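You operate a simulated robot arm through the tools that you are given. There is no shell and no other tool.

You run a simulated robot arm. Do the job below in one go: nothing can be reset, and whatever is moved stays where it is left.

## Task
Take the blue reel and put it on the shelf under the flap. Then put the small cream bag on top of the green reel. Then take the orange cone and put it on the blue card tray. Then put the purple lolly in the deep brown tray. Then take the straw carton from the upper shelf under the baskets and put it on the top of the steel table. Then take the pink lolly and put it on the green card tray. Then fetch the brown paper bag from the upper shelf under the fryer and set it on top of the large tub carton. Then take the red bar on the top of the back counter and put it away on the top of the steel counter. Then put the pink bar on the top of the back counter away on the top of the steel counter. Then press the round yellow button three times. Then close the left sink door. Then put the brown paper cup in the sink bowl. Then open the door right of the bins, fetch the large clear tub and set it on the shelf of the cupboard right of the bins, then shut the right. Then open the middle cupboard door. Keep to this order. Set down upright: straw carton, brown paper cup, large clear tub.

Only the result counts: the job must be done as asked and must still hold three seconds after the hand-in. Knocking over, shifting, dropping, spilling or breaking anything else fails it.

## Robot
A 6-joint arm with a fingered hand on a trunk, on a base that drives. Base frame: it is fixed to the floor where the robot stands at the start and does not move with it; the origin is under the middle of the robot, x ahead of it, y to its left, z up. Readings come in m, rad, newtons and seconds.
With the tool pointing down near the work surface it reaches from about 0.24 to 0.5 m from the robot's upright axis, wherever it stands. Its first joint turns from -2.897 to 2.897 rad. Places, roughly: blue card tray (14x23x3 cm) [3.7, -3.9, 0.9]; blue reel (6x6x5 cm) [3, -2.1, 0.9]; brown paper bag [4, -2.25, 0.5]; brown paper cup (7x7x8 cm) [1.7, -3.7, 1]; deep brown tray (15x20x5 cm) [7.2, -2.3, 0.5]; door right of the bins [3.5, -3.8, 0.4]; green card tray (14x23x3 cm) [3.8, -3.9, 0.9]; green reel (6x6x5 cm) [2.4, -2, 0.9]; large clear tub [1.75, -2.75, 0.75]; large tub carton [1.5, -4.5, 1]; left sink door [2.4, -3.5, 0.5]; middle cupboard door [3.1, -3.7, 0.5]; orange cone [3.25, -1.5, 1]; pink bar [4.25, -4, 1]; pink lolly (7x2x16 cm) [3.8, -2.2, 1]; purple lolly (7x2x16 cm) [3.6, -2, 1]; red bar [4.25, -4, 1]; round yellow button [2.7, -3.8, 1]; shelf of the cupboard right of the bins [3.5, -4.1, 0.5]; shelf under the flap (16x38 cm) [1.44, -3.34, 1]; sink bowl [2.1, -3.9, 0.8]; small cream bag [3, -2, 1]; straw carton [3.5, -2, 0.5]; top of the steel counter [3.5, -1.8, 0.8]; top of the steel table [2.8, -6.9, 0.9]. Payload 2.3 kg.
The tool frame sits at the grasp point between the pads (the TCP): z along the fingers, y along the line on which they close. The tips reach 0.022 m beyond it. Largest opening 0.112 m; the body of the gripper starts 0.06 m behind the TCP. The gripper is a hand of 3 fingers: y runs from the thumb to the fingers, the wrist lies at [0, 0, -0.218] in the tool frame, and closing takes about 1.5 s.
Orientation is that of the tool frame in the base frame, as [roll, pitch, yaw] about the fixed x, y, z axes, in that order (R = Rz(yaw) Ry(pitch) Rx(roll)). With the fingers straight down and closing along the base's y, the tool's x points along the base's -x, its y along +y and its z along -z.

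## Interface
- The arm moves only by the tool jog_arm. Its arguments are lists of equal length, an entry for each row: "dr": the turn, a rotation vector about the base's x, y, z in rad, a list of three; "offset": the shift along the base's x, y, z in m, a list of three; "grip": the opening, from 0 (shut) to 1 (fully open). In form: {"dr": [[wx, wy, wz], ...], "offset": [[tx, ty, tz], ...], "grip": [grip, ...]}. A call has 1 to 20 rows; each row is the pose to reach, as a shift and turn from the pose commanded when the call began. Each row takes 0.2 s and may step no farther than 0.05 m and 0.15 rad from the row before; otherwise, or with a gripper value out of range, the whole call is refused. A pose out of reach is approached as far as the arm can. The call stops where the force on the tool passes 40 N (or 10 N more than at its start, if that is more) or the arm is blocked; 0.2 s more then pass. The fingers move at their own pace (about 0.072 m/s each) and stop on an object; they squeeze with about 28 N. The grip force told is the motor's: it shows also when the fingers shut on nothing. Time passes only in rows, and 0.2 s behind the last, so rows that repeat a pose let the fingers close. It gives the time, the measured TCP pose, the force on the tool (base axes), the opening and the grip force at its end, in the units of the frame above (readings bear some noise), with the torque about the TCP (base axes, N m) and any sound that the robot's microphone picked up.
- Cameras (640 x 400 px; columns grow to the right, rows downward): "scene" is now at [0.023, 0.1191, 1.5334]; the picture's right is [-0.24, -0.97, 0.00], its down [-0.63, 0.16, -0.76] and it looks along [0.74, -0.19, -0.65] (base axes); focal length 270 px, centre (320, 200). "wrist" rides on the gripper at [0.066, 0.003, -0.08] in the tool frame; the picture's right is [-0.05, 1.00, 0.00], its down [-0.77, -0.04, -0.64] and it looks along [-0.64, -0.03, 0.77] (tool axes); focal length 275 px, centre (320, 200).
- snapshot(camera): a new picture of that camera. It takes no simulated time.
- lift_body(by): slides the trunk up (or, below 0, down) by that many m; the arm and the scene camera ride with it, the base frame stays. It gives what a move gives, with no picture.
- steer(legs): drives the robot by 1 to 6 legs, each [ahead, left, turn to the left] in m, m and rad, along the robot's own axes; the way and the turn of a leg run together, so that a leg with both is an arc; at most 1.5 m and 3.142 rad a leg. The arm and the cameras ride along, it lands a little off, and it stops where it bumps. It gives what a move gives.
- grasp_type(shape): the hand has 3 fingers and takes this shape, open, in about a second: jaw (thumb against the fingers, like two jaws); tri (thumb and two fingers); tip (a fingertip pinch); poke (one finger out to press); point (the index stretched); flat (the hand flat); cup (the hand cupped); fist (a fist). The gripper value then closes the fingers along that shape, each until it touches; the sizes above hold for jaw. It gives what a move gives, with no picture.
- turn_head(pan, tilt): turns the head with the scene camera to pan (to the left, within 2.705 rad either way) and tilt (down, from -0.506 to 1.204), counted from straight ahead of the robot. It gives what a move gives.
- locate(camera, pixels): for up to 12 pixels [column, row] of the newest picture of that camera ("zoom" is the newest enlarged one), the place [x, y, z] in the base frame of the surface seen there, good to about 0.002 m. It takes no simulated time.
- inspect(camera, box): a new picture of the part [left, top, right, bottom] of that camera's present view, enlarged. It takes no simulated time.
- sign_off(): hands the job in; it is judged then, once.

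Open the gripper and draw the arm clear of the work before you hand the job in, unless the task says otherwise.

The tools are called after "Call:" as name(argument=value, ...) on one line, values as JSON. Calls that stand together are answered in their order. jog_arm: Moves the arm, as the interface text tells. Its arguments: {"type":"object","properties":{"dr":{"type":"array","items":{"type":"array","items":{"type":"number"}}},"offset":{"type":"array","items":{"type":"array","items":{"type":"number"}}},"grip":{"type":"array","items":{"type":"number"}}},"required":["dr","offset","grip"]} The other tools are called the same way: lift_body (by) slides the trunk up or down; grasp_type (shape) gives the hand a shape; steer (legs) drives the base; turn_head (pan, tilt) turns the head that bears the scene camera; snapshot (camera) takes a picture; locate (camera, pixels) gives the place of the surface under pixels of a picture; inspect (camera, box) takes an enlarged picture of a part of a camera's view; sign_off () hands the job in.

At the start:

```text
clock: 0.0
position: [0.2673, -0.0403, 1.0694]
tcp_rot: [3.142, 0.0, 3.141]
force: [0.8, 1.4, 0.0]
ft_torque: [0.02, 0.06, 0.0]
gripper_width: 0.1119
finger_force: 0.2
shape: jaw
trunk travel left (down, up): [-0.45, 0.14]
robot x, y, heading: [0.0001, 0.0007, 0.004]
head pan, tilt: [-0.248, 0.703]
```

scene: 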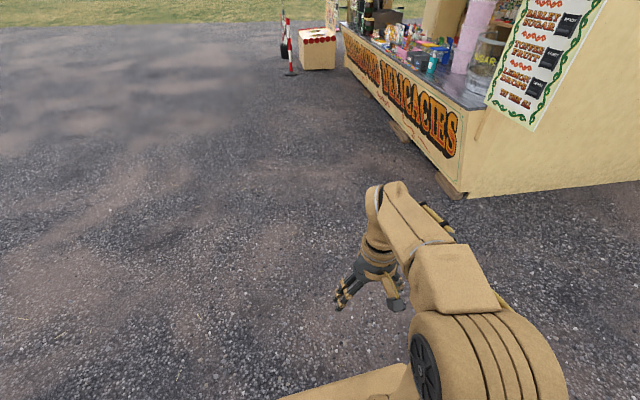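
wrist: 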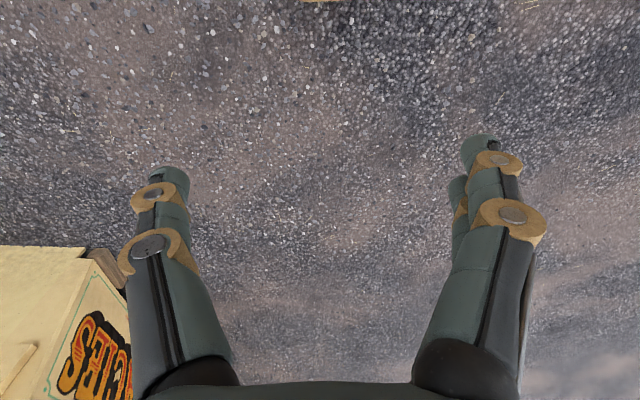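

I see a stall to the right-ahead of the robot with a counter around (430,60). I look around with the head first.

Call:
turn_head(pan=-0.6, tilt=0.2)

Call:
snapshot(camera="scene")

Call:
turn_head(pan=-1.4, tilt=0.2)

Call:
snapshot(camera="scene")

Call:
turn_head(pan=0.0, tilt=0.2)

Call:
snapshot(camera="scene")

```text
clock: 0.9
position: [0.2678, -0.0405, 1.0697]
tcp_rot: [3.142, 0.001, 3.141]
force: [-1.3, 1.3, -0.8]
ft_torque: [0.0, -0.01, 0.02]
gripper_width: 0.1121
finger_force: 0.1
shape: jaw
trunk travel left (down, up): [-0.45, 0.14]
robot x, y, heading: [-0.0006, -0.0003, 0.005]
head pan, tilt: [-0.6, 0.201]
```

```text
taken
```

scene: 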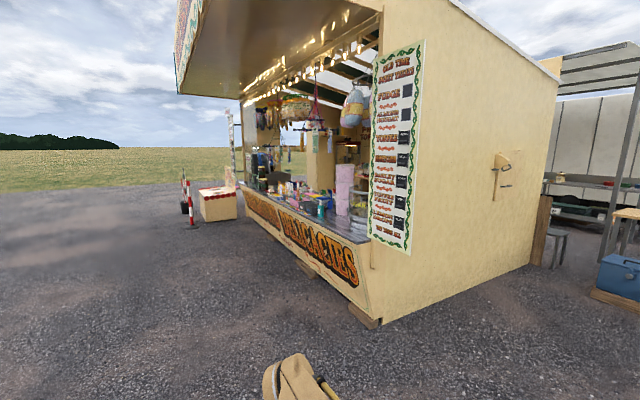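

```text
clock: 2.1
position: [0.2673, -0.0403, 1.0707]
tcp_rot: [3.141, -0.002, 3.141]
force: [0.8, -0.2, 0.2]
ft_torque: [0.04, -0.04, -0.02]
gripper_width: 0.1119
finger_force: 0.1
shape: jaw
trunk travel left (down, up): [-0.45, 0.14]
robot x, y, heading: [0.0015, 0.0002, 0.007]
head pan, tilt: [-1.4, 0.201]
```

```text
taken
```

scene: 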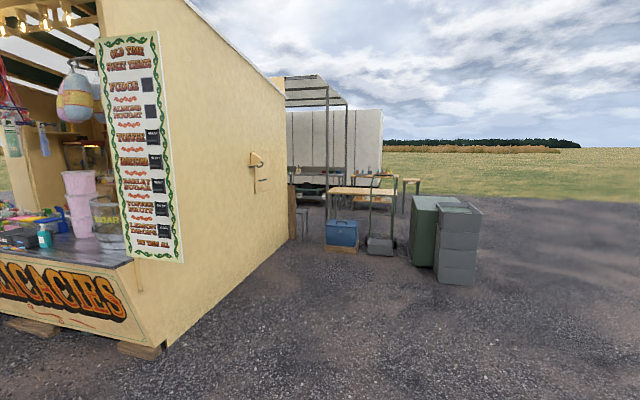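

```text
clock: 3.6
position: [0.2677, -0.0402, 1.0712]
tcp_rot: [3.141, 0.0, -3.141]
force: [1.1, -0.5, -0.5]
ft_torque: [-0.03, 0.0, 0.02]
gripper_width: 0.1115
finger_force: 0.0
shape: jaw
trunk travel left (down, up): [-0.45, 0.14]
robot x, y, heading: [-0.0016, -0.0019, 0.003]
head pan, tilt: [0.0, 0.201]
```

```text
taken
```

scene: 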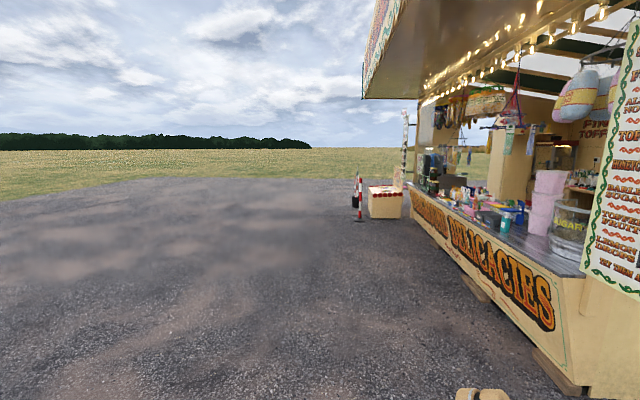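

I map the stall by locating points in this picture (counter edge, panel, far box).

Call:
locate(camera="scene", pixels=[[580, 385], [468, 270], [410, 205], [555, 268], [440, 200], [385, 205], [505, 222], [545, 205], [570, 235], [355, 210], [515, 180], [620, 290]])

Call:
turn_head(pan=-1.4, tilt=0.2)

Call:
snapshot(camera="scene")

Call:
locate(camera="scene", pixels=[[165, 345], [255, 160], [265, 178], [285, 240], [300, 220], [342, 235], [425, 230], [460, 240], [350, 192], [410, 183], [300, 150], [340, 140]])

```text
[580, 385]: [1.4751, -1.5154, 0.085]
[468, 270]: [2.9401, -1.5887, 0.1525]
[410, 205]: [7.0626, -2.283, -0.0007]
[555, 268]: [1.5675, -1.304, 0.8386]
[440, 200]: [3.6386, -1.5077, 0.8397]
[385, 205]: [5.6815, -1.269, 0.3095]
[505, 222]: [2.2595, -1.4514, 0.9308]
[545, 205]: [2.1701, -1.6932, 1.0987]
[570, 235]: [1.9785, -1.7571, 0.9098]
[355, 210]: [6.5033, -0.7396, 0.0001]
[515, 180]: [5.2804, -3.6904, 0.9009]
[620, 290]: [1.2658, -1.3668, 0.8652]
```

```text
clock: 5.1
position: [0.268, -0.0411, 1.0703]
tcp_rot: [3.14, -0.001, -3.141]
force: [-1.1, -0.2, -0.3]
ft_torque: [0.0, 0.03, -0.01]
gripper_width: 0.1119
finger_force: 0.1
shape: jaw
trunk travel left (down, up): [-0.45, 0.14]
robot x, y, heading: [-0.0011, -0.0017, -0.001]
head pan, tilt: [-1.4, 0.201]
```

```text
taken
```

scene: 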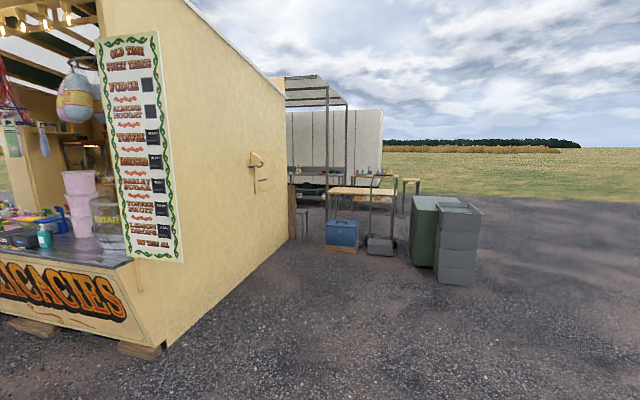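

```text
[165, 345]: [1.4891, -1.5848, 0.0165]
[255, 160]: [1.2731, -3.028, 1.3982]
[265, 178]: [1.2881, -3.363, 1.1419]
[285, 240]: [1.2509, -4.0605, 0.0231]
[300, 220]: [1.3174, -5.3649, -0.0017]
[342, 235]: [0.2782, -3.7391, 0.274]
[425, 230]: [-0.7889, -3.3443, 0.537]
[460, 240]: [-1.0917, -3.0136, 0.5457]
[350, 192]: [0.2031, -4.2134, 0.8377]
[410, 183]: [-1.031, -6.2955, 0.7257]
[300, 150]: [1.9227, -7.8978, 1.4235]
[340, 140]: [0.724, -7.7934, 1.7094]
```

The stall's near wall sits at x≈1.3 and its front counter at y≈-1.4. I drive along the front to look inside.

Call:
steer(legs=[[1.5, 0, 0], [1.5, 0, 0]])

Call:
turn_head(pan=-1.57, tilt=0.35)

Call:
snapshot(camera="scene")

Call:
turn_head(pan=-0.7, tilt=0.35)

Call:
snapshot(camera="scene")

Call:
turn_head(pan=-2.3, tilt=0.35)

Call:
snapshot(camera="scene")

```text
clock: 19.6
position: [3.2725, -0.0664, 1.0709]
tcp_rot: [3.141, 0.001, 3.133]
force: [-0.6, -0.4, -1.0]
ft_torque: [0.0, -0.02, -0.06]
gripper_width: 0.112
finger_force: 0.1
shape: jaw
trunk travel left (down, up): [-0.45, 0.14]
robot x, y, heading: [3.0039, -0.0196, -0.004]
head pan, tilt: [-1.4, 0.201]
```

```text
clock: 20.3
position: [3.272, -0.0658, 1.0711]
tcp_rot: [3.141, 0.0, 3.131]
force: [-0.2, 0.9, 0.1]
ft_torque: [0.01, -0.01, 0.01]
gripper_width: 0.112
finger_force: 0.1
shape: jaw
trunk travel left (down, up): [-0.45, 0.14]
robot x, y, heading: [3.0058, -0.023, -0.013]
head pan, tilt: [-1.571, 0.351]
```

```text
taken
```

scene: 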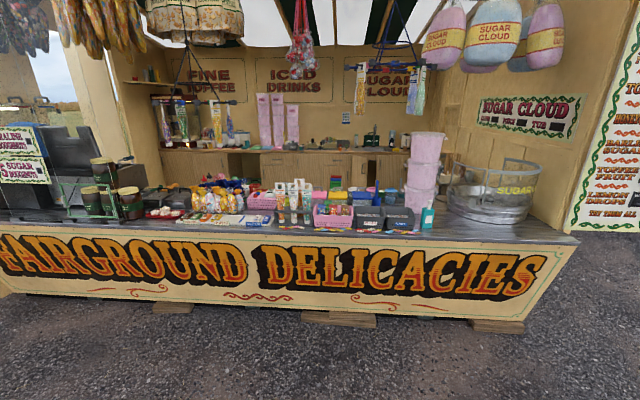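

```text
clock: 21.5
position: [3.2715, -0.0655, 1.0707]
tcp_rot: [3.141, 0.0, 3.133]
force: [-0.2, 0.5, -0.1]
ft_torque: [0.03, 0.03, 0.03]
gripper_width: 0.1119
finger_force: 0.0
shape: jaw
trunk travel left (down, up): [-0.45, 0.14]
robot x, y, heading: [3.0035, -0.0256, -0.005]
head pan, tilt: [-0.7, 0.351]
```

```text
taken
```

scene: 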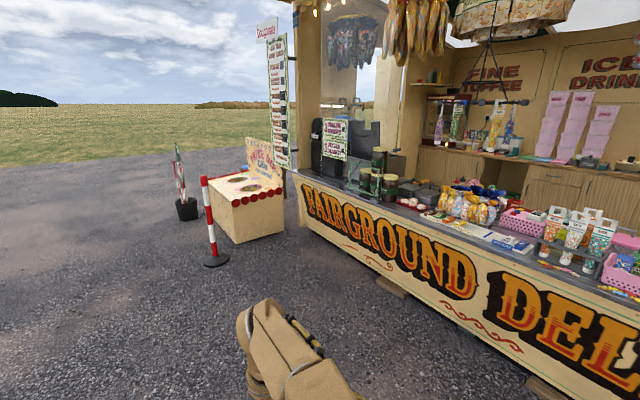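

```text
clock: 23.2
position: [3.2722, -0.0669, 1.0706]
tcp_rot: [-3.141, 0.001, 3.132]
force: [-0.3, -0.3, 0.4]
ft_torque: [0.02, 0.04, 0.01]
gripper_width: 0.112
finger_force: 0.1
shape: jaw
trunk travel left (down, up): [-0.45, 0.14]
robot x, y, heading: [3.0026, -0.0198, -0.008]
head pan, tilt: [-2.3, 0.351]
```

```text
taken
```

scene: 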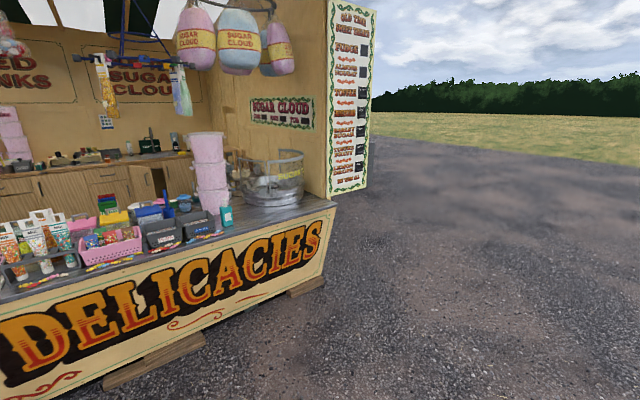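

I measure the interior from here and zoom in on the counter contents.

Call:
turn_head(pan=-1.57, tilt=0.35)

Call:
inspect(camera="scene", box=[40, 130, 300, 240])

Call:
inspect(camera="scene", box=[280, 90, 560, 240])

Call:
snapshot(camera="scene")

Call:
locate(camera="scene", pixels=[[100, 230], [570, 240], [300, 235], [240, 150], [240, 170], [390, 150], [545, 110], [100, 60], [20, 100], [120, 120], [300, 60], [420, 150]])

```text
clock: 24.3
position: [3.2713, -0.0658, 1.0714]
tcp_rot: [-3.141, 0.001, 3.131]
force: [-0.6, 1.1, 0.3]
ft_torque: [-0.02, 0.0, 0.02]
gripper_width: 0.1117
finger_force: 0.0
shape: jaw
trunk travel left (down, up): [-0.45, 0.14]
robot x, y, heading: [3.0047, -0.024, -0.01]
head pan, tilt: [-1.571, 0.351]
```

```text
2.46 times, centred on (170, 185) of scene
```

zoom: 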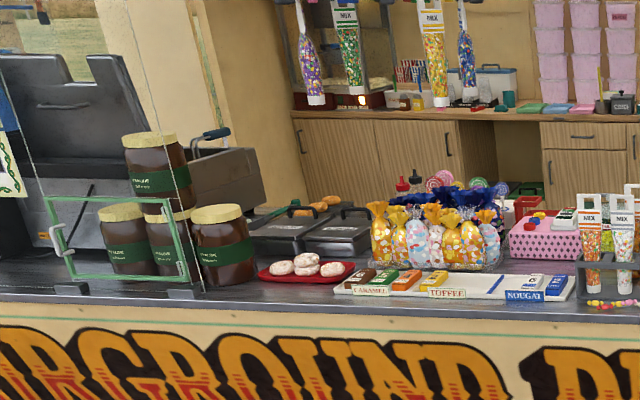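

```text
2.29 times, centred on (420, 165) of scene
```

zoom: 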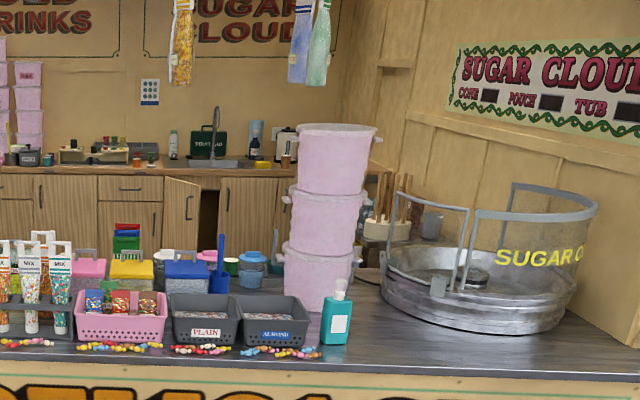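

```text
taken
```

scene: 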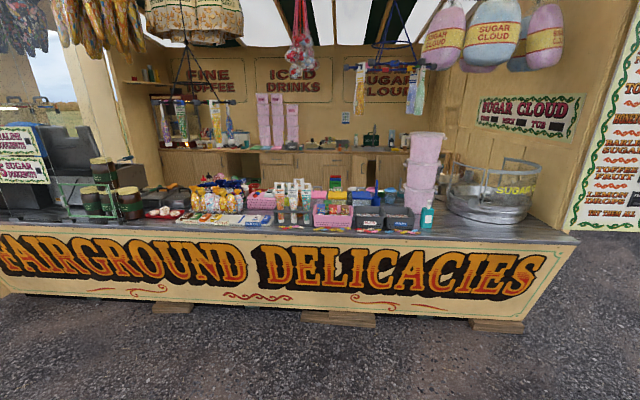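

```text
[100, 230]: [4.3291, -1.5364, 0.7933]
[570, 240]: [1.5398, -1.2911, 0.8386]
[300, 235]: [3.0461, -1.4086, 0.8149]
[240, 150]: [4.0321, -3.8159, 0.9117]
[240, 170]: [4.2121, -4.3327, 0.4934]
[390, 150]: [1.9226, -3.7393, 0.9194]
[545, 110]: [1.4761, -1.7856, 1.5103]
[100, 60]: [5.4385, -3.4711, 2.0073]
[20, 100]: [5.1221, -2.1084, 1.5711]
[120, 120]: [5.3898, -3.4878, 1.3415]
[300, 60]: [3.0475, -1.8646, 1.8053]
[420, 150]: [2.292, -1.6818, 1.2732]
```

The inside seems open at the far end (x≈5.4). I drive further along to look at that end.

Call:
steer(legs=[[1.5, 0.2, 0]])

Call:
turn_head(pan=-0.7, tilt=0.35)

Call:
snapshot(camera="scene")

Call:
locate(camera="scene", pixels=[[200, 340], [280, 300], [340, 220], [240, 230], [340, 280], [400, 300], [120, 280], [150, 250], [230, 180], [300, 180], [350, 180], [380, 240]])

Call:
turn_head(pan=-1.57, tilt=0.35)

Call:
snapshot(camera="scene")

```text
refused: leg 1 is longer than a leg can be; nothing moved
```

```text
clock: 25.4
position: [3.2719, -0.0659, 1.0706]
tcp_rot: [-3.141, 0.0, 3.132]
force: [0.5, 0.5, 0.4]
ft_torque: [-0.01, 0.03, -0.01]
gripper_width: 0.1119
finger_force: 0.1
shape: jaw
trunk travel left (down, up): [-0.45, 0.14]
robot x, y, heading: [3.0004, -0.0224, -0.011]
head pan, tilt: [-0.7, 0.351]
```

```text
taken
```

scene: 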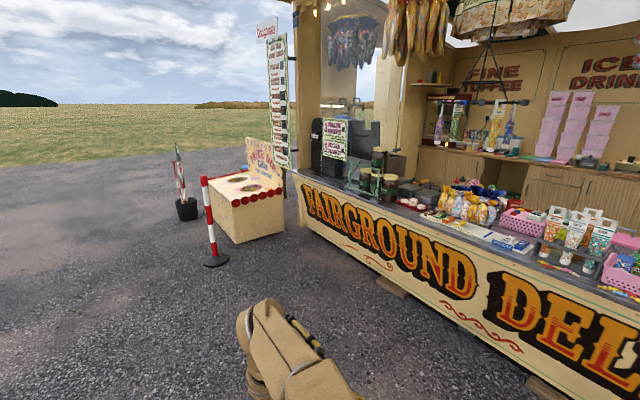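

```text
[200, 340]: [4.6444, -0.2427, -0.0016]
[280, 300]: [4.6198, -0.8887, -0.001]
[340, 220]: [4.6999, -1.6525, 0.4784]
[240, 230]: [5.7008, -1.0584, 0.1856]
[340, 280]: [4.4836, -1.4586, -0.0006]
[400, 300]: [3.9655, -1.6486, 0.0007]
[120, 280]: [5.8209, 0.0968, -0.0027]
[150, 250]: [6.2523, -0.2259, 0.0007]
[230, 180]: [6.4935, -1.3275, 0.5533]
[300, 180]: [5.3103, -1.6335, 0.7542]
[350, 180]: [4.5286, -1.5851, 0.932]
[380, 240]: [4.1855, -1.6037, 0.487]
```

```text
clock: 26.6
position: [3.2717, -0.0655, 1.0698]
tcp_rot: [3.141, 0.001, 3.131]
force: [1.0, -0.6, -0.5]
ft_torque: [0.02, -0.01, 0.0]
gripper_width: 0.112
finger_force: 0.0
shape: jaw
trunk travel left (down, up): [-0.45, 0.14]
robot x, y, heading: [3.0055, -0.0219, -0.005]
head pan, tilt: [-1.571, 0.351]
```

```text
taken
```

scene: 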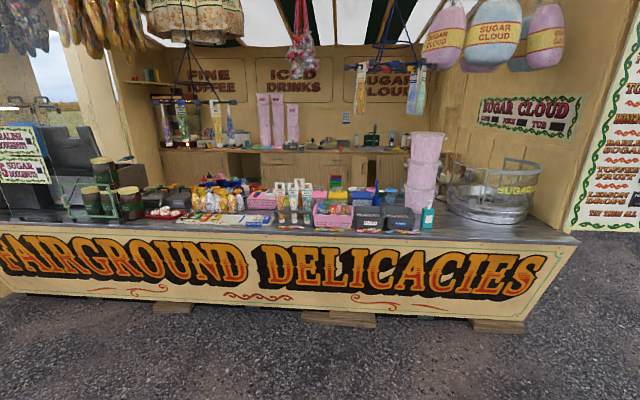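

I locate the posts before driving round the left end.

Call:
turn_head(pan=-0.4, tilt=0.35)

Call:
inspect(camera="scene", box=[220, 60, 460, 280])

Call:
snapshot(camera="scene")

Call:
locate(camera="scene", pixels=[[310, 205], [285, 210], [308, 250], [300, 255], [350, 230], [370, 190], [390, 225], [300, 160], [320, 160]])

```text
clock: 28.0
position: [3.2712, -0.0663, 1.071]
tcp_rot: [-3.14, 0.001, 3.131]
force: [-0.5, -0.2, -0.6]
ft_torque: [-0.02, 0.01, -0.01]
gripper_width: 0.1118
finger_force: 0.1
shape: jaw
trunk travel left (down, up): [-0.45, 0.14]
robot x, y, heading: [3.0031, -0.02, -0.009]
head pan, tilt: [-0.4, 0.351]
```

```text
1.82 times, centred on (340, 170) of scene
```

zoom: 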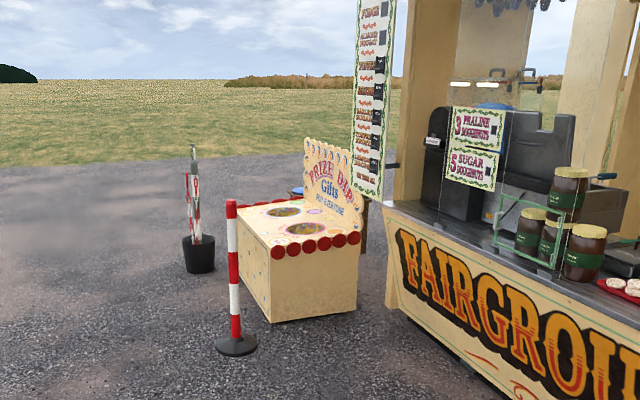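

```text
taken
```

scene: 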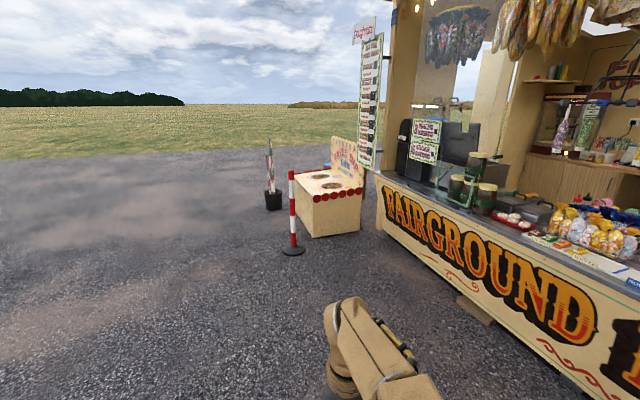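

```text
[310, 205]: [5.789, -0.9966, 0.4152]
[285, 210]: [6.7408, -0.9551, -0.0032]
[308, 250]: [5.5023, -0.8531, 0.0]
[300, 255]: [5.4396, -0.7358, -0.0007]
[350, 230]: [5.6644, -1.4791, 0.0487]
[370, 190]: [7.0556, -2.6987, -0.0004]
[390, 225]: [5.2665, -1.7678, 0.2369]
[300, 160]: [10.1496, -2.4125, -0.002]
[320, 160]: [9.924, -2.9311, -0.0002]
```

Post is at (5.45,-0.72), potted sign at about (6.8,-0.8). I drive past them at y≈0.2 to x≈8 and look back.

Call:
steer(legs=[[1.4, 0.2, 0], [1.4, 0, 0], [1.4, 0, 0], [1.0, 0, 0]])

Call:
turn_head(pan=-2.0, tilt=0.3)

Call:
snapshot(camera="scene")

Call:
locate(camera="scene", pixels=[[300, 200], [320, 240], [350, 260], [250, 200], [200, 200], [400, 200], [150, 200], [100, 200], [280, 240], [330, 180]])

```text
clock: 53.0
position: [8.4817, 0.0431, 1.0707]
tcp_rot: [-3.141, -0.001, 3.122]
force: [0.2, -1.1, -1.0]
ft_torque: [0.01, -0.02, 0.0]
gripper_width: 0.1118
finger_force: 0.1
shape: jaw
trunk travel left (down, up): [-0.45, 0.14]
robot x, y, heading: [8.2141, 0.0862, -0.021]
head pan, tilt: [-0.4, 0.351]
```

```text
clock: 54.7
position: [8.48, 0.0441, 1.0708]
tcp_rot: [-3.141, -0.001, 3.125]
force: [0.7, 0.3, -0.2]
ft_torque: [0.0, -0.02, -0.02]
gripper_width: 0.1119
finger_force: 0.0
shape: jaw
trunk travel left (down, up): [-0.45, 0.14]
robot x, y, heading: [8.2131, 0.0912, -0.018]
head pan, tilt: [-2.0, 0.3]
```

```text
taken
```

scene: 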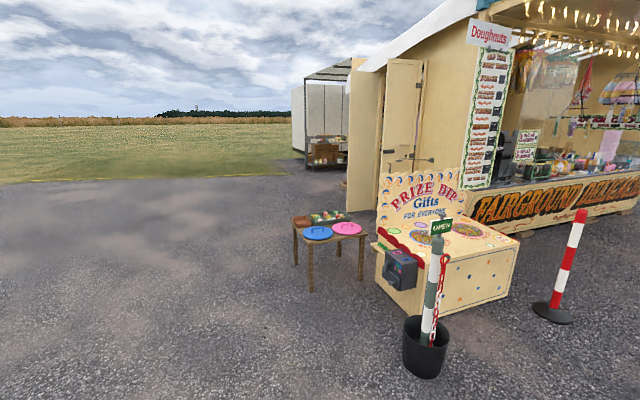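

```text
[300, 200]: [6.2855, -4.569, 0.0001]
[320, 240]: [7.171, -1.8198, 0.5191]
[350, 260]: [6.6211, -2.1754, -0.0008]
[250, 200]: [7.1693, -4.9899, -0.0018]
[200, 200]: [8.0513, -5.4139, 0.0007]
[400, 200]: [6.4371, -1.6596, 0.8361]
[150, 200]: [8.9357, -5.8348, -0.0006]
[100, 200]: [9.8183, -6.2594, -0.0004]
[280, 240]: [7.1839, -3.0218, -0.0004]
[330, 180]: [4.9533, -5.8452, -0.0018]
```

A little table with the brown tray is at (300,230), and an open stall door at (400,120). I drive to the right (−y) to look into the doorway.

Call:
steer(legs=[[0, -1.5, 0], [0, -1.5, 0]])

Call:
turn_head(pan=-2.7, tilt=0.3)

Call:
snapshot(camera="scene")

Call:
locate(camera="scene", pixels=[[300, 200], [320, 240], [350, 260], [250, 200], [200, 200], [400, 200], [150, 200], [100, 200], [280, 240], [330, 180]])

```text
clock: 69.2
position: [8.4717, -2.9619, 1.0713]
tcp_rot: [-3.141, 0.001, -3.138]
force: [0.5, 0.1, -0.6]
ft_torque: [-0.04, -0.01, 0.02]
gripper_width: 0.112
finger_force: 0.0
shape: jaw
trunk travel left (down, up): [-0.45, 0.14]
robot x, y, heading: [8.2025, -2.9189, 0.003]
head pan, tilt: [-2.0, 0.3]
```

```text
clock: 70.3
position: [8.4708, -2.9601, 1.0709]
tcp_rot: [3.141, 0.0, -3.139]
force: [0.4, -0.6, 0.2]
ft_torque: [-0.05, 0.01, 0.02]
gripper_width: 0.112
finger_force: 0.1
shape: jaw
trunk travel left (down, up): [-0.45, 0.14]
robot x, y, heading: [8.2048, -2.9252, 0.003]
head pan, tilt: [-2.7, 0.3]
```

```text
taken
```

scene: 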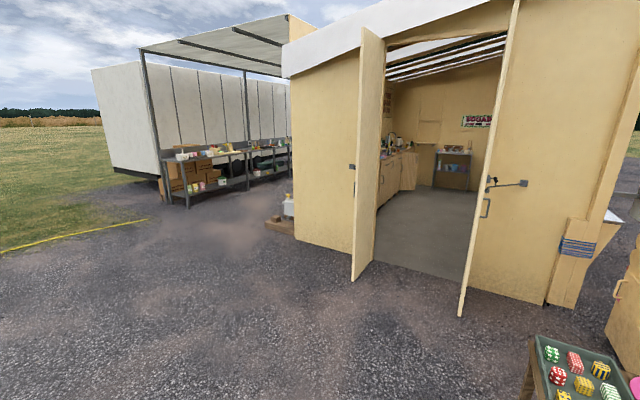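

```text
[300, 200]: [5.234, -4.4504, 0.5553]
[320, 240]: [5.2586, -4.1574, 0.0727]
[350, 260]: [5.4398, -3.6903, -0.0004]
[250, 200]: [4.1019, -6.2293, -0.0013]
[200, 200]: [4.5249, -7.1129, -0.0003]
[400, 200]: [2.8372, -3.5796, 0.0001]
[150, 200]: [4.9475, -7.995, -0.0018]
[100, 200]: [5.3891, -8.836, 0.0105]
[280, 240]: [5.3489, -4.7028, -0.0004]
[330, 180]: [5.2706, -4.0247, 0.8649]
```

The doorway is at x≈5.3, y from −2.4 to −3.6 with a level floor. I turn to face it and approach.

Call:
steer(legs=[[0, 0, 3.14], [1.4, 0, 0]])

Call:
turn_head(pan=0, tilt=0.4)

Call:
snapshot(camera="scene")

Call:
locate(camera="scene", pixels=[[200, 300], [450, 300], [300, 200], [320, 240], [350, 260], [250, 200], [200, 200], [400, 200], [150, 200], [420, 280], [250, 270], [330, 180]])

Call:
turn_head(pan=0, tilt=1.2)

Call:
snapshot(camera="scene")

```text
clock: 84.7
position: [6.535, -2.9276, 1.0702]
tcp_rot: [-3.141, 0.0, 0.026]
force: [0.4, 0.2, -0.5]
ft_torque: [0.01, -0.01, 0.0]
gripper_width: 0.1117
finger_force: 0.0
shape: jaw
trunk travel left (down, up): [-0.45, 0.14]
robot x, y, heading: [6.8028, -2.9613, -3.122]
head pan, tilt: [-2.7, 0.3]
```

```text
clock: 87.0
position: [6.5357, -2.928, 1.0703]
tcp_rot: [3.14, 0.0, 0.025]
force: [1.0, 0.1, -0.1]
ft_torque: [0.0, -0.02, 0.0]
gripper_width: 0.1119
finger_force: 0.1
shape: jaw
trunk travel left (down, up): [-0.45, 0.14]
robot x, y, heading: [6.8044, -2.9624, -3.115]
head pan, tilt: [0.0, 0.4]
```

```text
taken
```

scene: 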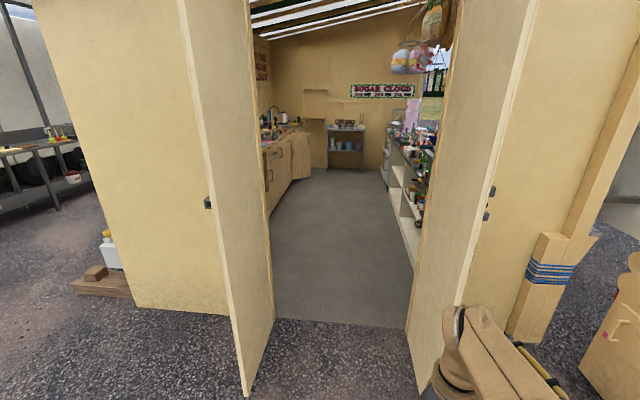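

```text
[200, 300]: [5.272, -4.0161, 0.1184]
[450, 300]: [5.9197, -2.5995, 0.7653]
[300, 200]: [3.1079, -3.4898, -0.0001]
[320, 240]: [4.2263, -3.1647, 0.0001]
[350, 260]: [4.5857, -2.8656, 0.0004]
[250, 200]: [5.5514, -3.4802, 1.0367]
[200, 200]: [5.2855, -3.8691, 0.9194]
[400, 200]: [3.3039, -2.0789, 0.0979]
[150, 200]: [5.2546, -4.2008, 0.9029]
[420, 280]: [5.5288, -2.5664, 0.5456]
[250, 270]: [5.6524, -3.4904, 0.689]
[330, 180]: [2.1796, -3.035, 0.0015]
```

```text
clock: 88.2
position: [6.5351, -2.9273, 1.071]
tcp_rot: [3.14, 0.001, 0.026]
force: [-0.1, 0.7, 0.2]
ft_torque: [-0.03, -0.01, 0.0]
gripper_width: 0.1119
finger_force: 0.1
shape: jaw
trunk travel left (down, up): [-0.45, 0.14]
robot x, y, heading: [6.8032, -2.9625, -3.12]
head pan, tilt: [0.0, 1.201]
```

```text
taken
```

scene: 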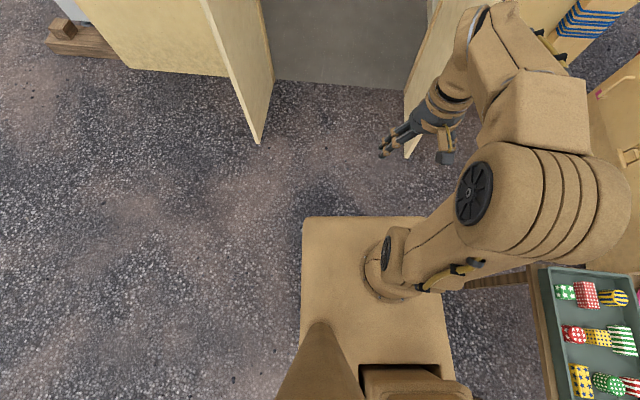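

The base is visible; I measure its outline to know how wide the robot is.

Call:
locate(camera="scene", pixels=[[304, 220], [415, 220], [450, 385], [300, 340], [390, 270], [590, 180], [500, 220], [500, 20], [408, 150], [255, 140], [460, 280], [545, 275]])

```text
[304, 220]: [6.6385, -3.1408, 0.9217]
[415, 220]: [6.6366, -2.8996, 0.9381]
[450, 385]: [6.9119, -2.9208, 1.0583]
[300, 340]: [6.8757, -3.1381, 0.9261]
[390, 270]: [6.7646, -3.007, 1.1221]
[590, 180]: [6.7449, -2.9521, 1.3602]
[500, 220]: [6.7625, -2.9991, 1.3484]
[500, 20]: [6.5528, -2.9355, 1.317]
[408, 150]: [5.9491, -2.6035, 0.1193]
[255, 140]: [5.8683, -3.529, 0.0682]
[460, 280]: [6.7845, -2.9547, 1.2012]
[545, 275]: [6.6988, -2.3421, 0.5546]
```

Robot plate is ~0.36 m wide, and the gap is ~0.9 m. I drive in through the doorway.

Call:
steer(legs=[[0, 0.07, -0.02], [1.4, 0, 0], [1.0, 0, 0]])

Call:
turn_head(pan=-0.6, tilt=0.5)

Call:
snapshot(camera="scene")

Call:
turn_head(pan=0.6, tilt=0.5)

Call:
snapshot(camera="scene")

Call:
turn_head(pan=-1.57, tilt=0.6)

Call:
snapshot(camera="scene")

Call:
turn_head(pan=1.57, tilt=0.6)

Call:
snapshot(camera="scene")

```text
clock: 100.6
position: [4.1364, -3.0023, 1.0704]
tcp_rot: [-3.142, 0.0, 0.008]
force: [0.8, 0.7, -0.6]
ft_torque: [0.0, 0.0, 0.02]
gripper_width: 0.1119
finger_force: 0.1
shape: jaw
trunk travel left (down, up): [-0.45, 0.14]
robot x, y, heading: [4.4055, -3.0394, -3.133]
head pan, tilt: [0.0, 1.201]
```

```text
clock: 101.6
position: [4.1376, -3.0031, 1.0702]
tcp_rot: [-3.142, 0.0, 0.006]
force: [0.4, -0.9, -0.3]
ft_torque: [0.02, 0.01, 0.01]
gripper_width: 0.1122
finger_force: 0.0
shape: jaw
trunk travel left (down, up): [-0.45, 0.14]
robot x, y, heading: [4.4041, -3.0414, -3.132]
head pan, tilt: [-0.6, 0.499]
```

```text
taken
```

scene: 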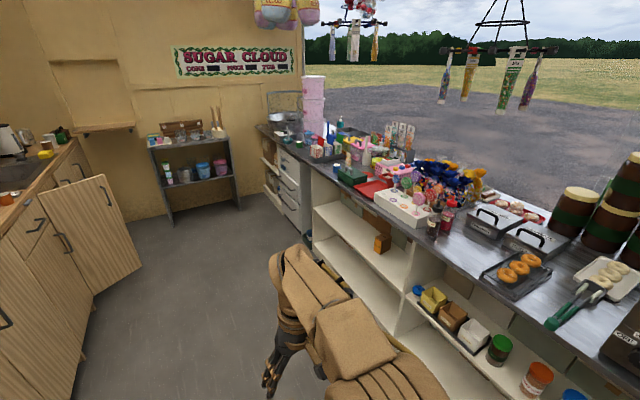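

```text
clock: 103.0
position: [4.1363, -3.0013, 1.0694]
tcp_rot: [3.141, 0.0, 0.007]
force: [0.1, 0.7, 0.3]
ft_torque: [-0.02, -0.01, -0.02]
gripper_width: 0.1119
finger_force: 0.1
shape: jaw
trunk travel left (down, up): [-0.45, 0.14]
robot x, y, heading: [4.4074, -3.0407, -3.13]
head pan, tilt: [0.6, 0.499]
```

```text
taken
```

scene: 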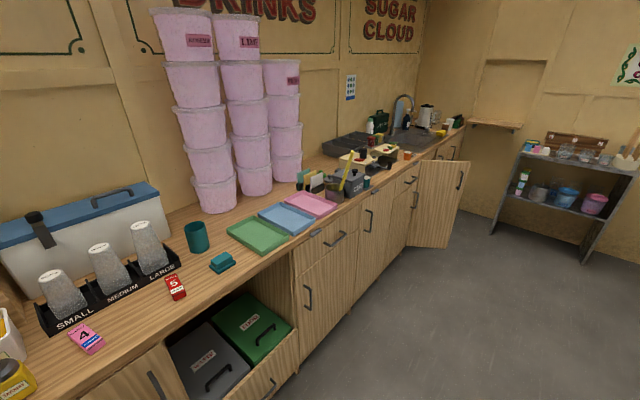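

```text
clock: 105.1
position: [4.1366, -3.0022, 1.0709]
tcp_rot: [-3.141, 0.0, 0.008]
force: [-0.4, -0.4, 0.2]
ft_torque: [-0.01, 0.0, 0.0]
gripper_width: 0.1118
finger_force: 0.1
shape: jaw
trunk travel left (down, up): [-0.45, 0.14]
robot x, y, heading: [4.4045, -3.0445, -3.134]
head pan, tilt: [-1.571, 0.6]
```

```text
taken
```

scene: 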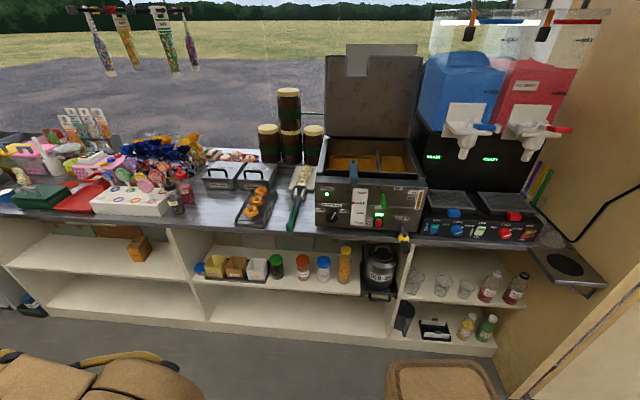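

```text
clock: 107.8
position: [4.1357, -3.0026, 1.0704]
tcp_rot: [-3.141, 0.0, 0.007]
force: [0.6, 0.1, 0.1]
ft_torque: [0.0, -0.02, -0.03]
gripper_width: 0.1118
finger_force: 0.0
shape: jaw
trunk travel left (down, up): [-0.45, 0.14]
robot x, y, heading: [4.4033, -3.0381, -3.133]
head pan, tilt: [1.571, 0.6]
```

```text
taken
```

scene: 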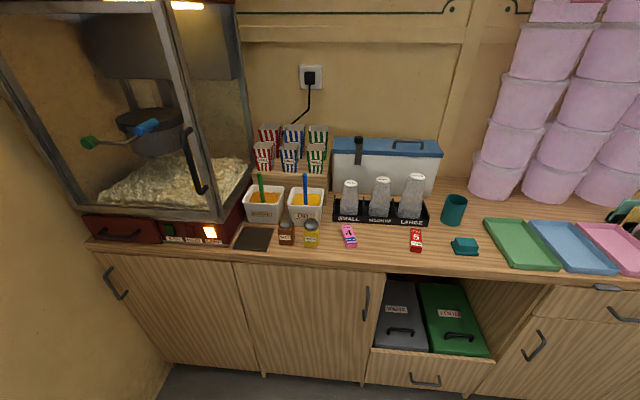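

Now a detailed survey of the front counter: I look back to the right, and zoom on parts.

Call:
turn_head(pan=-1.57, tilt=0.6)

Call:
snapshot(camera="scene")

Call:
locate(camera="scene", pixels=[[100, 215], [320, 228], [220, 225], [220, 288], [100, 260], [100, 310], [137, 250], [237, 267], [250, 200], [170, 245], [300, 310], [220, 322]])

Call:
inspect(camera="scene", box=[0, 90, 260, 330])

Call:
inspect(camera="scene", box=[180, 220, 420, 330])

```text
clock: 110.5
position: [4.1359, -3.0031, 1.0712]
tcp_rot: [3.142, 0.0, 0.006]
force: [-1.1, -0.4, -0.3]
ft_torque: [0.05, -0.01, -0.03]
gripper_width: 0.1119
finger_force: 0.1
shape: jaw
trunk travel left (down, up): [-0.45, 0.14]
robot x, y, heading: [4.4041, -3.0377, -3.131]
head pan, tilt: [-1.571, 0.6]
```

```text
taken
```

scene: 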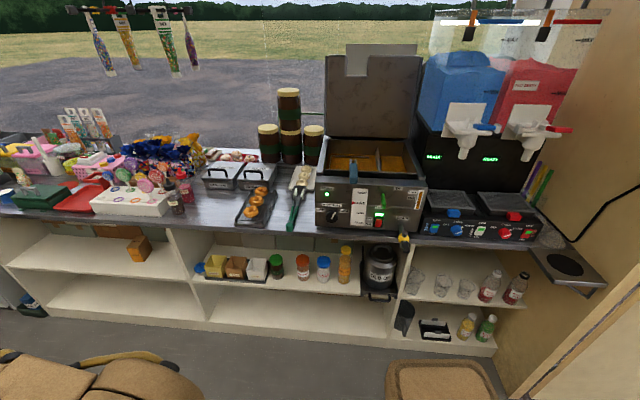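

```text
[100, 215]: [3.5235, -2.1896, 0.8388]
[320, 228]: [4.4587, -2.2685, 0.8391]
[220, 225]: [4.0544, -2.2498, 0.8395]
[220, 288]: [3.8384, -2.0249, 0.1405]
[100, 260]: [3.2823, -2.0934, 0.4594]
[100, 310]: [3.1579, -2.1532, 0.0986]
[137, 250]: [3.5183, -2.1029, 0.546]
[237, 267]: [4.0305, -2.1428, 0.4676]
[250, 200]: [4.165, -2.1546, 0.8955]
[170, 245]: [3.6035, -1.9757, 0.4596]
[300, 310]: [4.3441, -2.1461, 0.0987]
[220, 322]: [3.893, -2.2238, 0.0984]
```

```text
1.67 times, centred on (130, 210) of scene
```

zoom: 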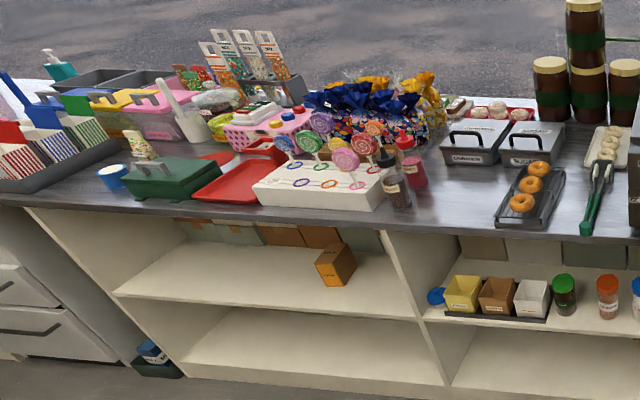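

```text
2.67 times, centred on (300, 275) of scene
```

zoom: 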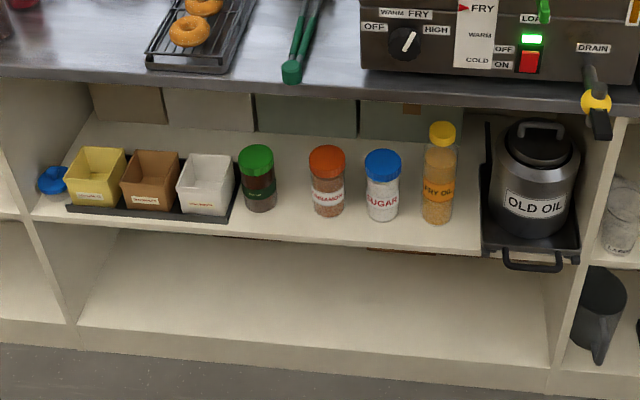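

I check the robot's own footprint by looking straight down on the right side.

Call:
turn_head(pan=-1.57, tilt=1.2)

Call:
snapshot(camera="scene")

Call:
turn_head(pan=1.57, tilt=1.2)

Call:
snapshot(camera="scene")

Call:
turn_head(pan=2.6, tilt=1.2)

Call:
snapshot(camera="scene")

```text
clock: 111.5
position: [4.1362, -3.0028, 1.0711]
tcp_rot: [3.141, 0.0, 0.007]
force: [-0.1, 1.0, -0.8]
ft_torque: [0.02, -0.02, -0.01]
gripper_width: 0.112
finger_force: 0.0
shape: jaw
trunk travel left (down, up): [-0.45, 0.14]
robot x, y, heading: [4.4045, -3.0398, -3.133]
head pan, tilt: [-1.571, 1.201]
```

```text
taken
```

scene: 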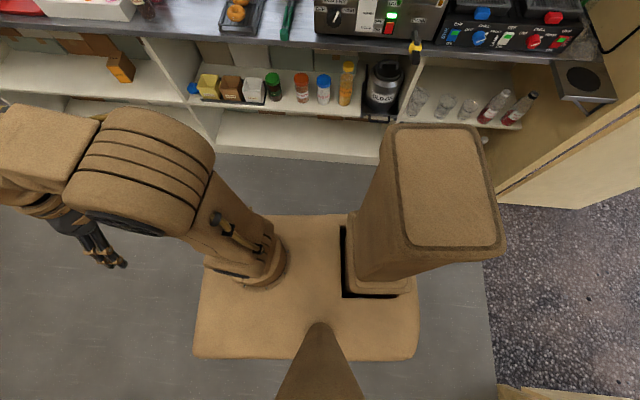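

```text
clock: 114.2
position: [4.1371, -3.0016, 1.0712]
tcp_rot: [-3.141, 0.0, 0.006]
force: [0.1, -0.9, -0.2]
ft_torque: [0.02, 0.01, 0.01]
gripper_width: 0.1121
finger_force: 0.0
shape: jaw
trunk travel left (down, up): [-0.45, 0.14]
robot x, y, heading: [4.4025, -3.0385, -3.132]
head pan, tilt: [1.571, 1.201]
```

```text
taken
```

scene: 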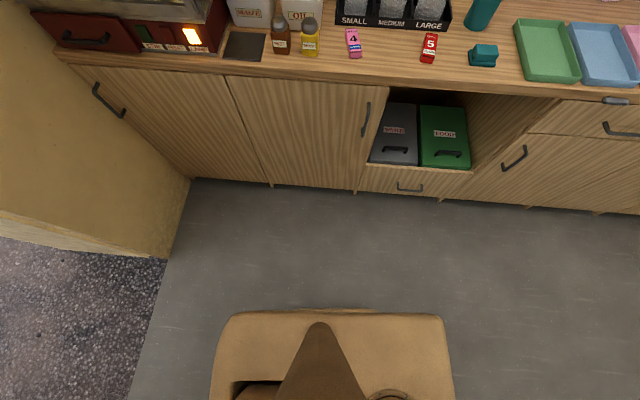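

```text
clock: 115.4
position: [4.1365, -3.0026, 1.0712]
tcp_rot: [3.141, 0.001, 0.007]
force: [0.3, 1.4, 0.1]
ft_torque: [0.03, -0.02, 0.01]
gripper_width: 0.112
finger_force: 0.0
shape: jaw
trunk travel left (down, up): [-0.45, 0.14]
robot x, y, heading: [4.4045, -3.0396, -3.135]
head pan, tilt: [2.601, 1.201]
```

```text
taken
```

scene: 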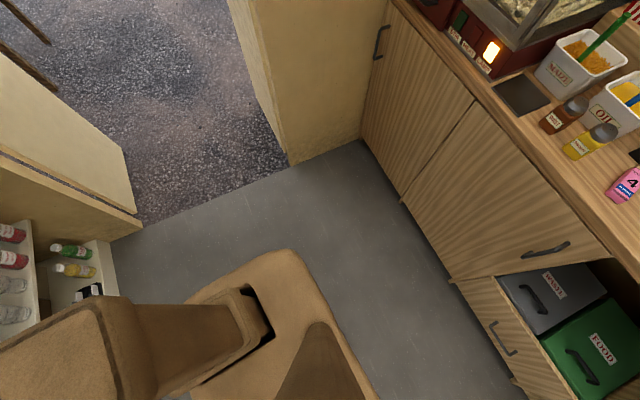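

I measure the plate corners in this newest picture.

Call:
locate(camera="scene", pixels=[[290, 255], [190, 300], [350, 370], [110, 300], [50, 380], [300, 280], [120, 235], [255, 245], [290, 160], [420, 200], [400, 5], [570, 240]])

Call:
turn_head(pan=1.57, tilt=0.6)

Call:
snapshot(camera="scene")

Call:
locate(camera="scene", pixels=[[348, 233], [415, 240], [300, 265], [515, 245], [575, 248], [625, 240], [430, 250], [380, 375], [200, 300], [365, 300], [600, 315], [480, 280]])

```text
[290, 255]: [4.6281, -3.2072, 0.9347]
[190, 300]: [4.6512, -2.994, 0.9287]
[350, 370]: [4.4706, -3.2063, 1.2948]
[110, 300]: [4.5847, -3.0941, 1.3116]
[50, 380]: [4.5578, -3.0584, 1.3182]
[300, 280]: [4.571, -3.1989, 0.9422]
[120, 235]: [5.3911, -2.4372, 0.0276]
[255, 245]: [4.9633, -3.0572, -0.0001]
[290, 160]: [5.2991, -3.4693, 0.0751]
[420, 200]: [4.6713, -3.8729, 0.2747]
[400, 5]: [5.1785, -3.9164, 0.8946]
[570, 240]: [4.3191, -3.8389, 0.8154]
```

```text
clock: 116.7
position: [4.137, -3.0025, 1.0706]
tcp_rot: [3.14, 0.001, 0.007]
force: [-0.2, 0.9, -0.3]
ft_torque: [0.02, 0.0, 0.04]
gripper_width: 0.1119
finger_force: 0.0
shape: jaw
trunk travel left (down, up): [-0.45, 0.14]
robot x, y, heading: [4.4042, -3.0436, -3.134]
head pan, tilt: [1.571, 0.6]
```

```text
taken
```

scene: 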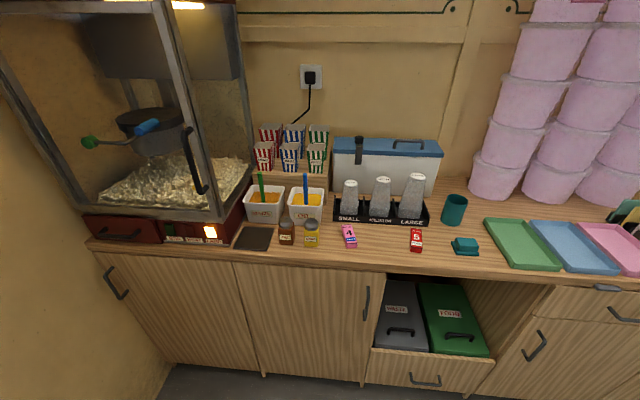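

```text
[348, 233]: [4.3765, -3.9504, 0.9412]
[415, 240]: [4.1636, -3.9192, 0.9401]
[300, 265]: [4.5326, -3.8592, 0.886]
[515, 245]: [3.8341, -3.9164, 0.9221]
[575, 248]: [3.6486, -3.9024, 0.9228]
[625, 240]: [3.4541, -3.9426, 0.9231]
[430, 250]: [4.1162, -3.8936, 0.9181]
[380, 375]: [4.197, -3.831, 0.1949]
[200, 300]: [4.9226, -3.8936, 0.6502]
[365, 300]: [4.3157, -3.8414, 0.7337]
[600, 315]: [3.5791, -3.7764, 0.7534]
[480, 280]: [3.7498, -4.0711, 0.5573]
```

I now drive forward to x≈3.2 and look at the counter around the blue reel.

Call:
steer(legs=[[1.25, 0, 0]])

Call:
turn_head(pan=-1.4, tilt=0.7)

Call:
snapshot(camera="scene")

Call:
inspect(camera="scene", box=[200, 60, 500, 260])

Call:
inspect(camera="scene", box=[0, 60, 260, 260])

```text
clock: 123.0
position: [2.891, -3.0102, 1.0702]
tcp_rot: [3.141, 0.002, 0.005]
force: [0.4, -0.1, 0.7]
ft_torque: [0.0, 0.01, -0.01]
gripper_width: 0.1118
finger_force: 0.2
shape: jaw
trunk travel left (down, up): [-0.45, 0.14]
robot x, y, heading: [3.1595, -3.0506, -3.137]
head pan, tilt: [1.571, 0.6]
```

```text
clock: 125.6
position: [2.8909, -3.0101, 1.0712]
tcp_rot: [-3.141, -0.001, 0.004]
force: [-1.4, -0.5, 0.0]
ft_torque: [0.0, 0.01, 0.01]
gripper_width: 0.1119
finger_force: 0.0
shape: jaw
trunk travel left (down, up): [-0.45, 0.14]
robot x, y, heading: [3.1577, -3.0481, -3.137]
head pan, tilt: [-1.4, 0.7]
```

```text
taken
```

scene: 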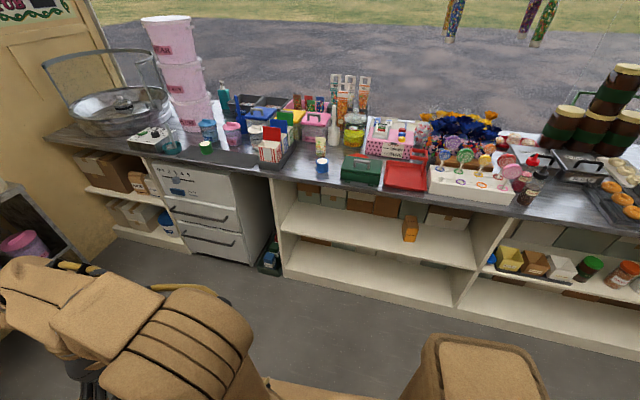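

```text
2.00 times, centred on (350, 160) of scene
```

zoom: 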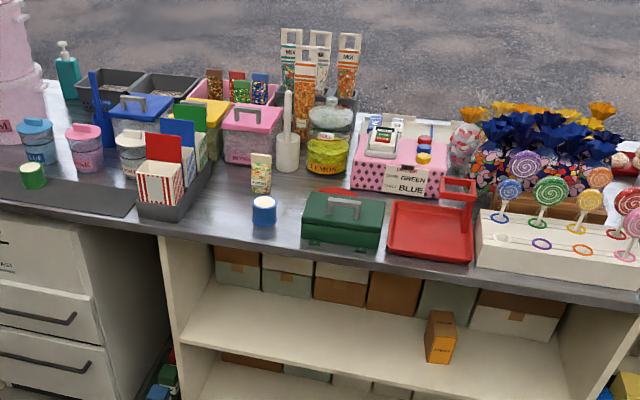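

```text
2.00 times, centred on (130, 160) of scene
```

zoom: 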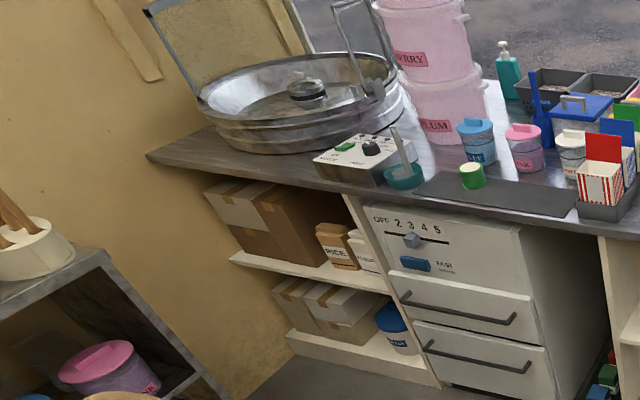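

The blue reel shows at (322,165), the cream bag at (321,146) and the green reel at (206,147). I locate them.

Call:
locate(camera="scene", pixels=[[322, 160], [322, 168], [321, 142], [321, 150], [206, 144], [206, 150], [336, 85], [350, 90], [364, 90], [345, 100], [357, 115], [300, 185]])

Call:
inspect(camera="scene", box=[280, 60, 400, 190])

Call:
locate(camera="zoom", pixels=[[100, 100], [320, 40], [350, 80], [350, 150], [250, 300], [215, 350], [225, 320], [215, 290], [260, 170], [200, 250], [400, 100], [440, 100]])

```text
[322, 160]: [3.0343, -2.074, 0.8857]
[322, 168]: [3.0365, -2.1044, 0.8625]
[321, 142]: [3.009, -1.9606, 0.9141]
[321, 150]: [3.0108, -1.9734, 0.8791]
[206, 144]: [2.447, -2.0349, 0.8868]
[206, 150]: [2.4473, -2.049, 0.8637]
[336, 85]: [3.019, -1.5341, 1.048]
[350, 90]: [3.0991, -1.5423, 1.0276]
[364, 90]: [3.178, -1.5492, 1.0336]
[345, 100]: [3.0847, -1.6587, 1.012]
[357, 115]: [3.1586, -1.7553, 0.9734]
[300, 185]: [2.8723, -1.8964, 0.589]
```

```text
3.08 times, centred on (340, 125) of scene
```

zoom: 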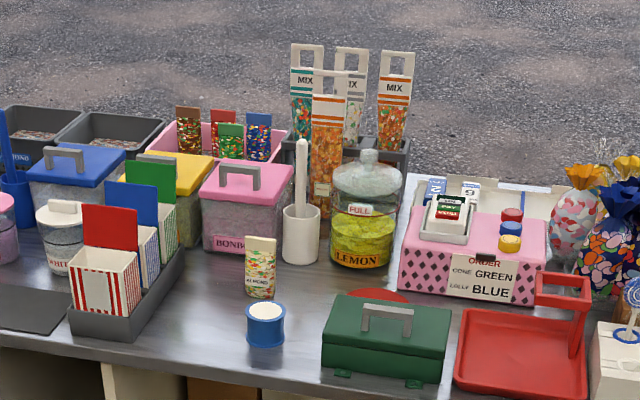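

```text
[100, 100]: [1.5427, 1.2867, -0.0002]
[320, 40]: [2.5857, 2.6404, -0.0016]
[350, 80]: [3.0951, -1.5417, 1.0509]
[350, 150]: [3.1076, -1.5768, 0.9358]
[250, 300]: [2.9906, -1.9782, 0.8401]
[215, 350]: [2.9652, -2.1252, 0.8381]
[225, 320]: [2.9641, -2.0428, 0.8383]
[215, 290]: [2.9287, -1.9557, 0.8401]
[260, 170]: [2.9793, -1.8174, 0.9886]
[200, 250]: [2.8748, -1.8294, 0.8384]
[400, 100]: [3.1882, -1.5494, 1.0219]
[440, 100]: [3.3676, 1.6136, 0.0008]
```

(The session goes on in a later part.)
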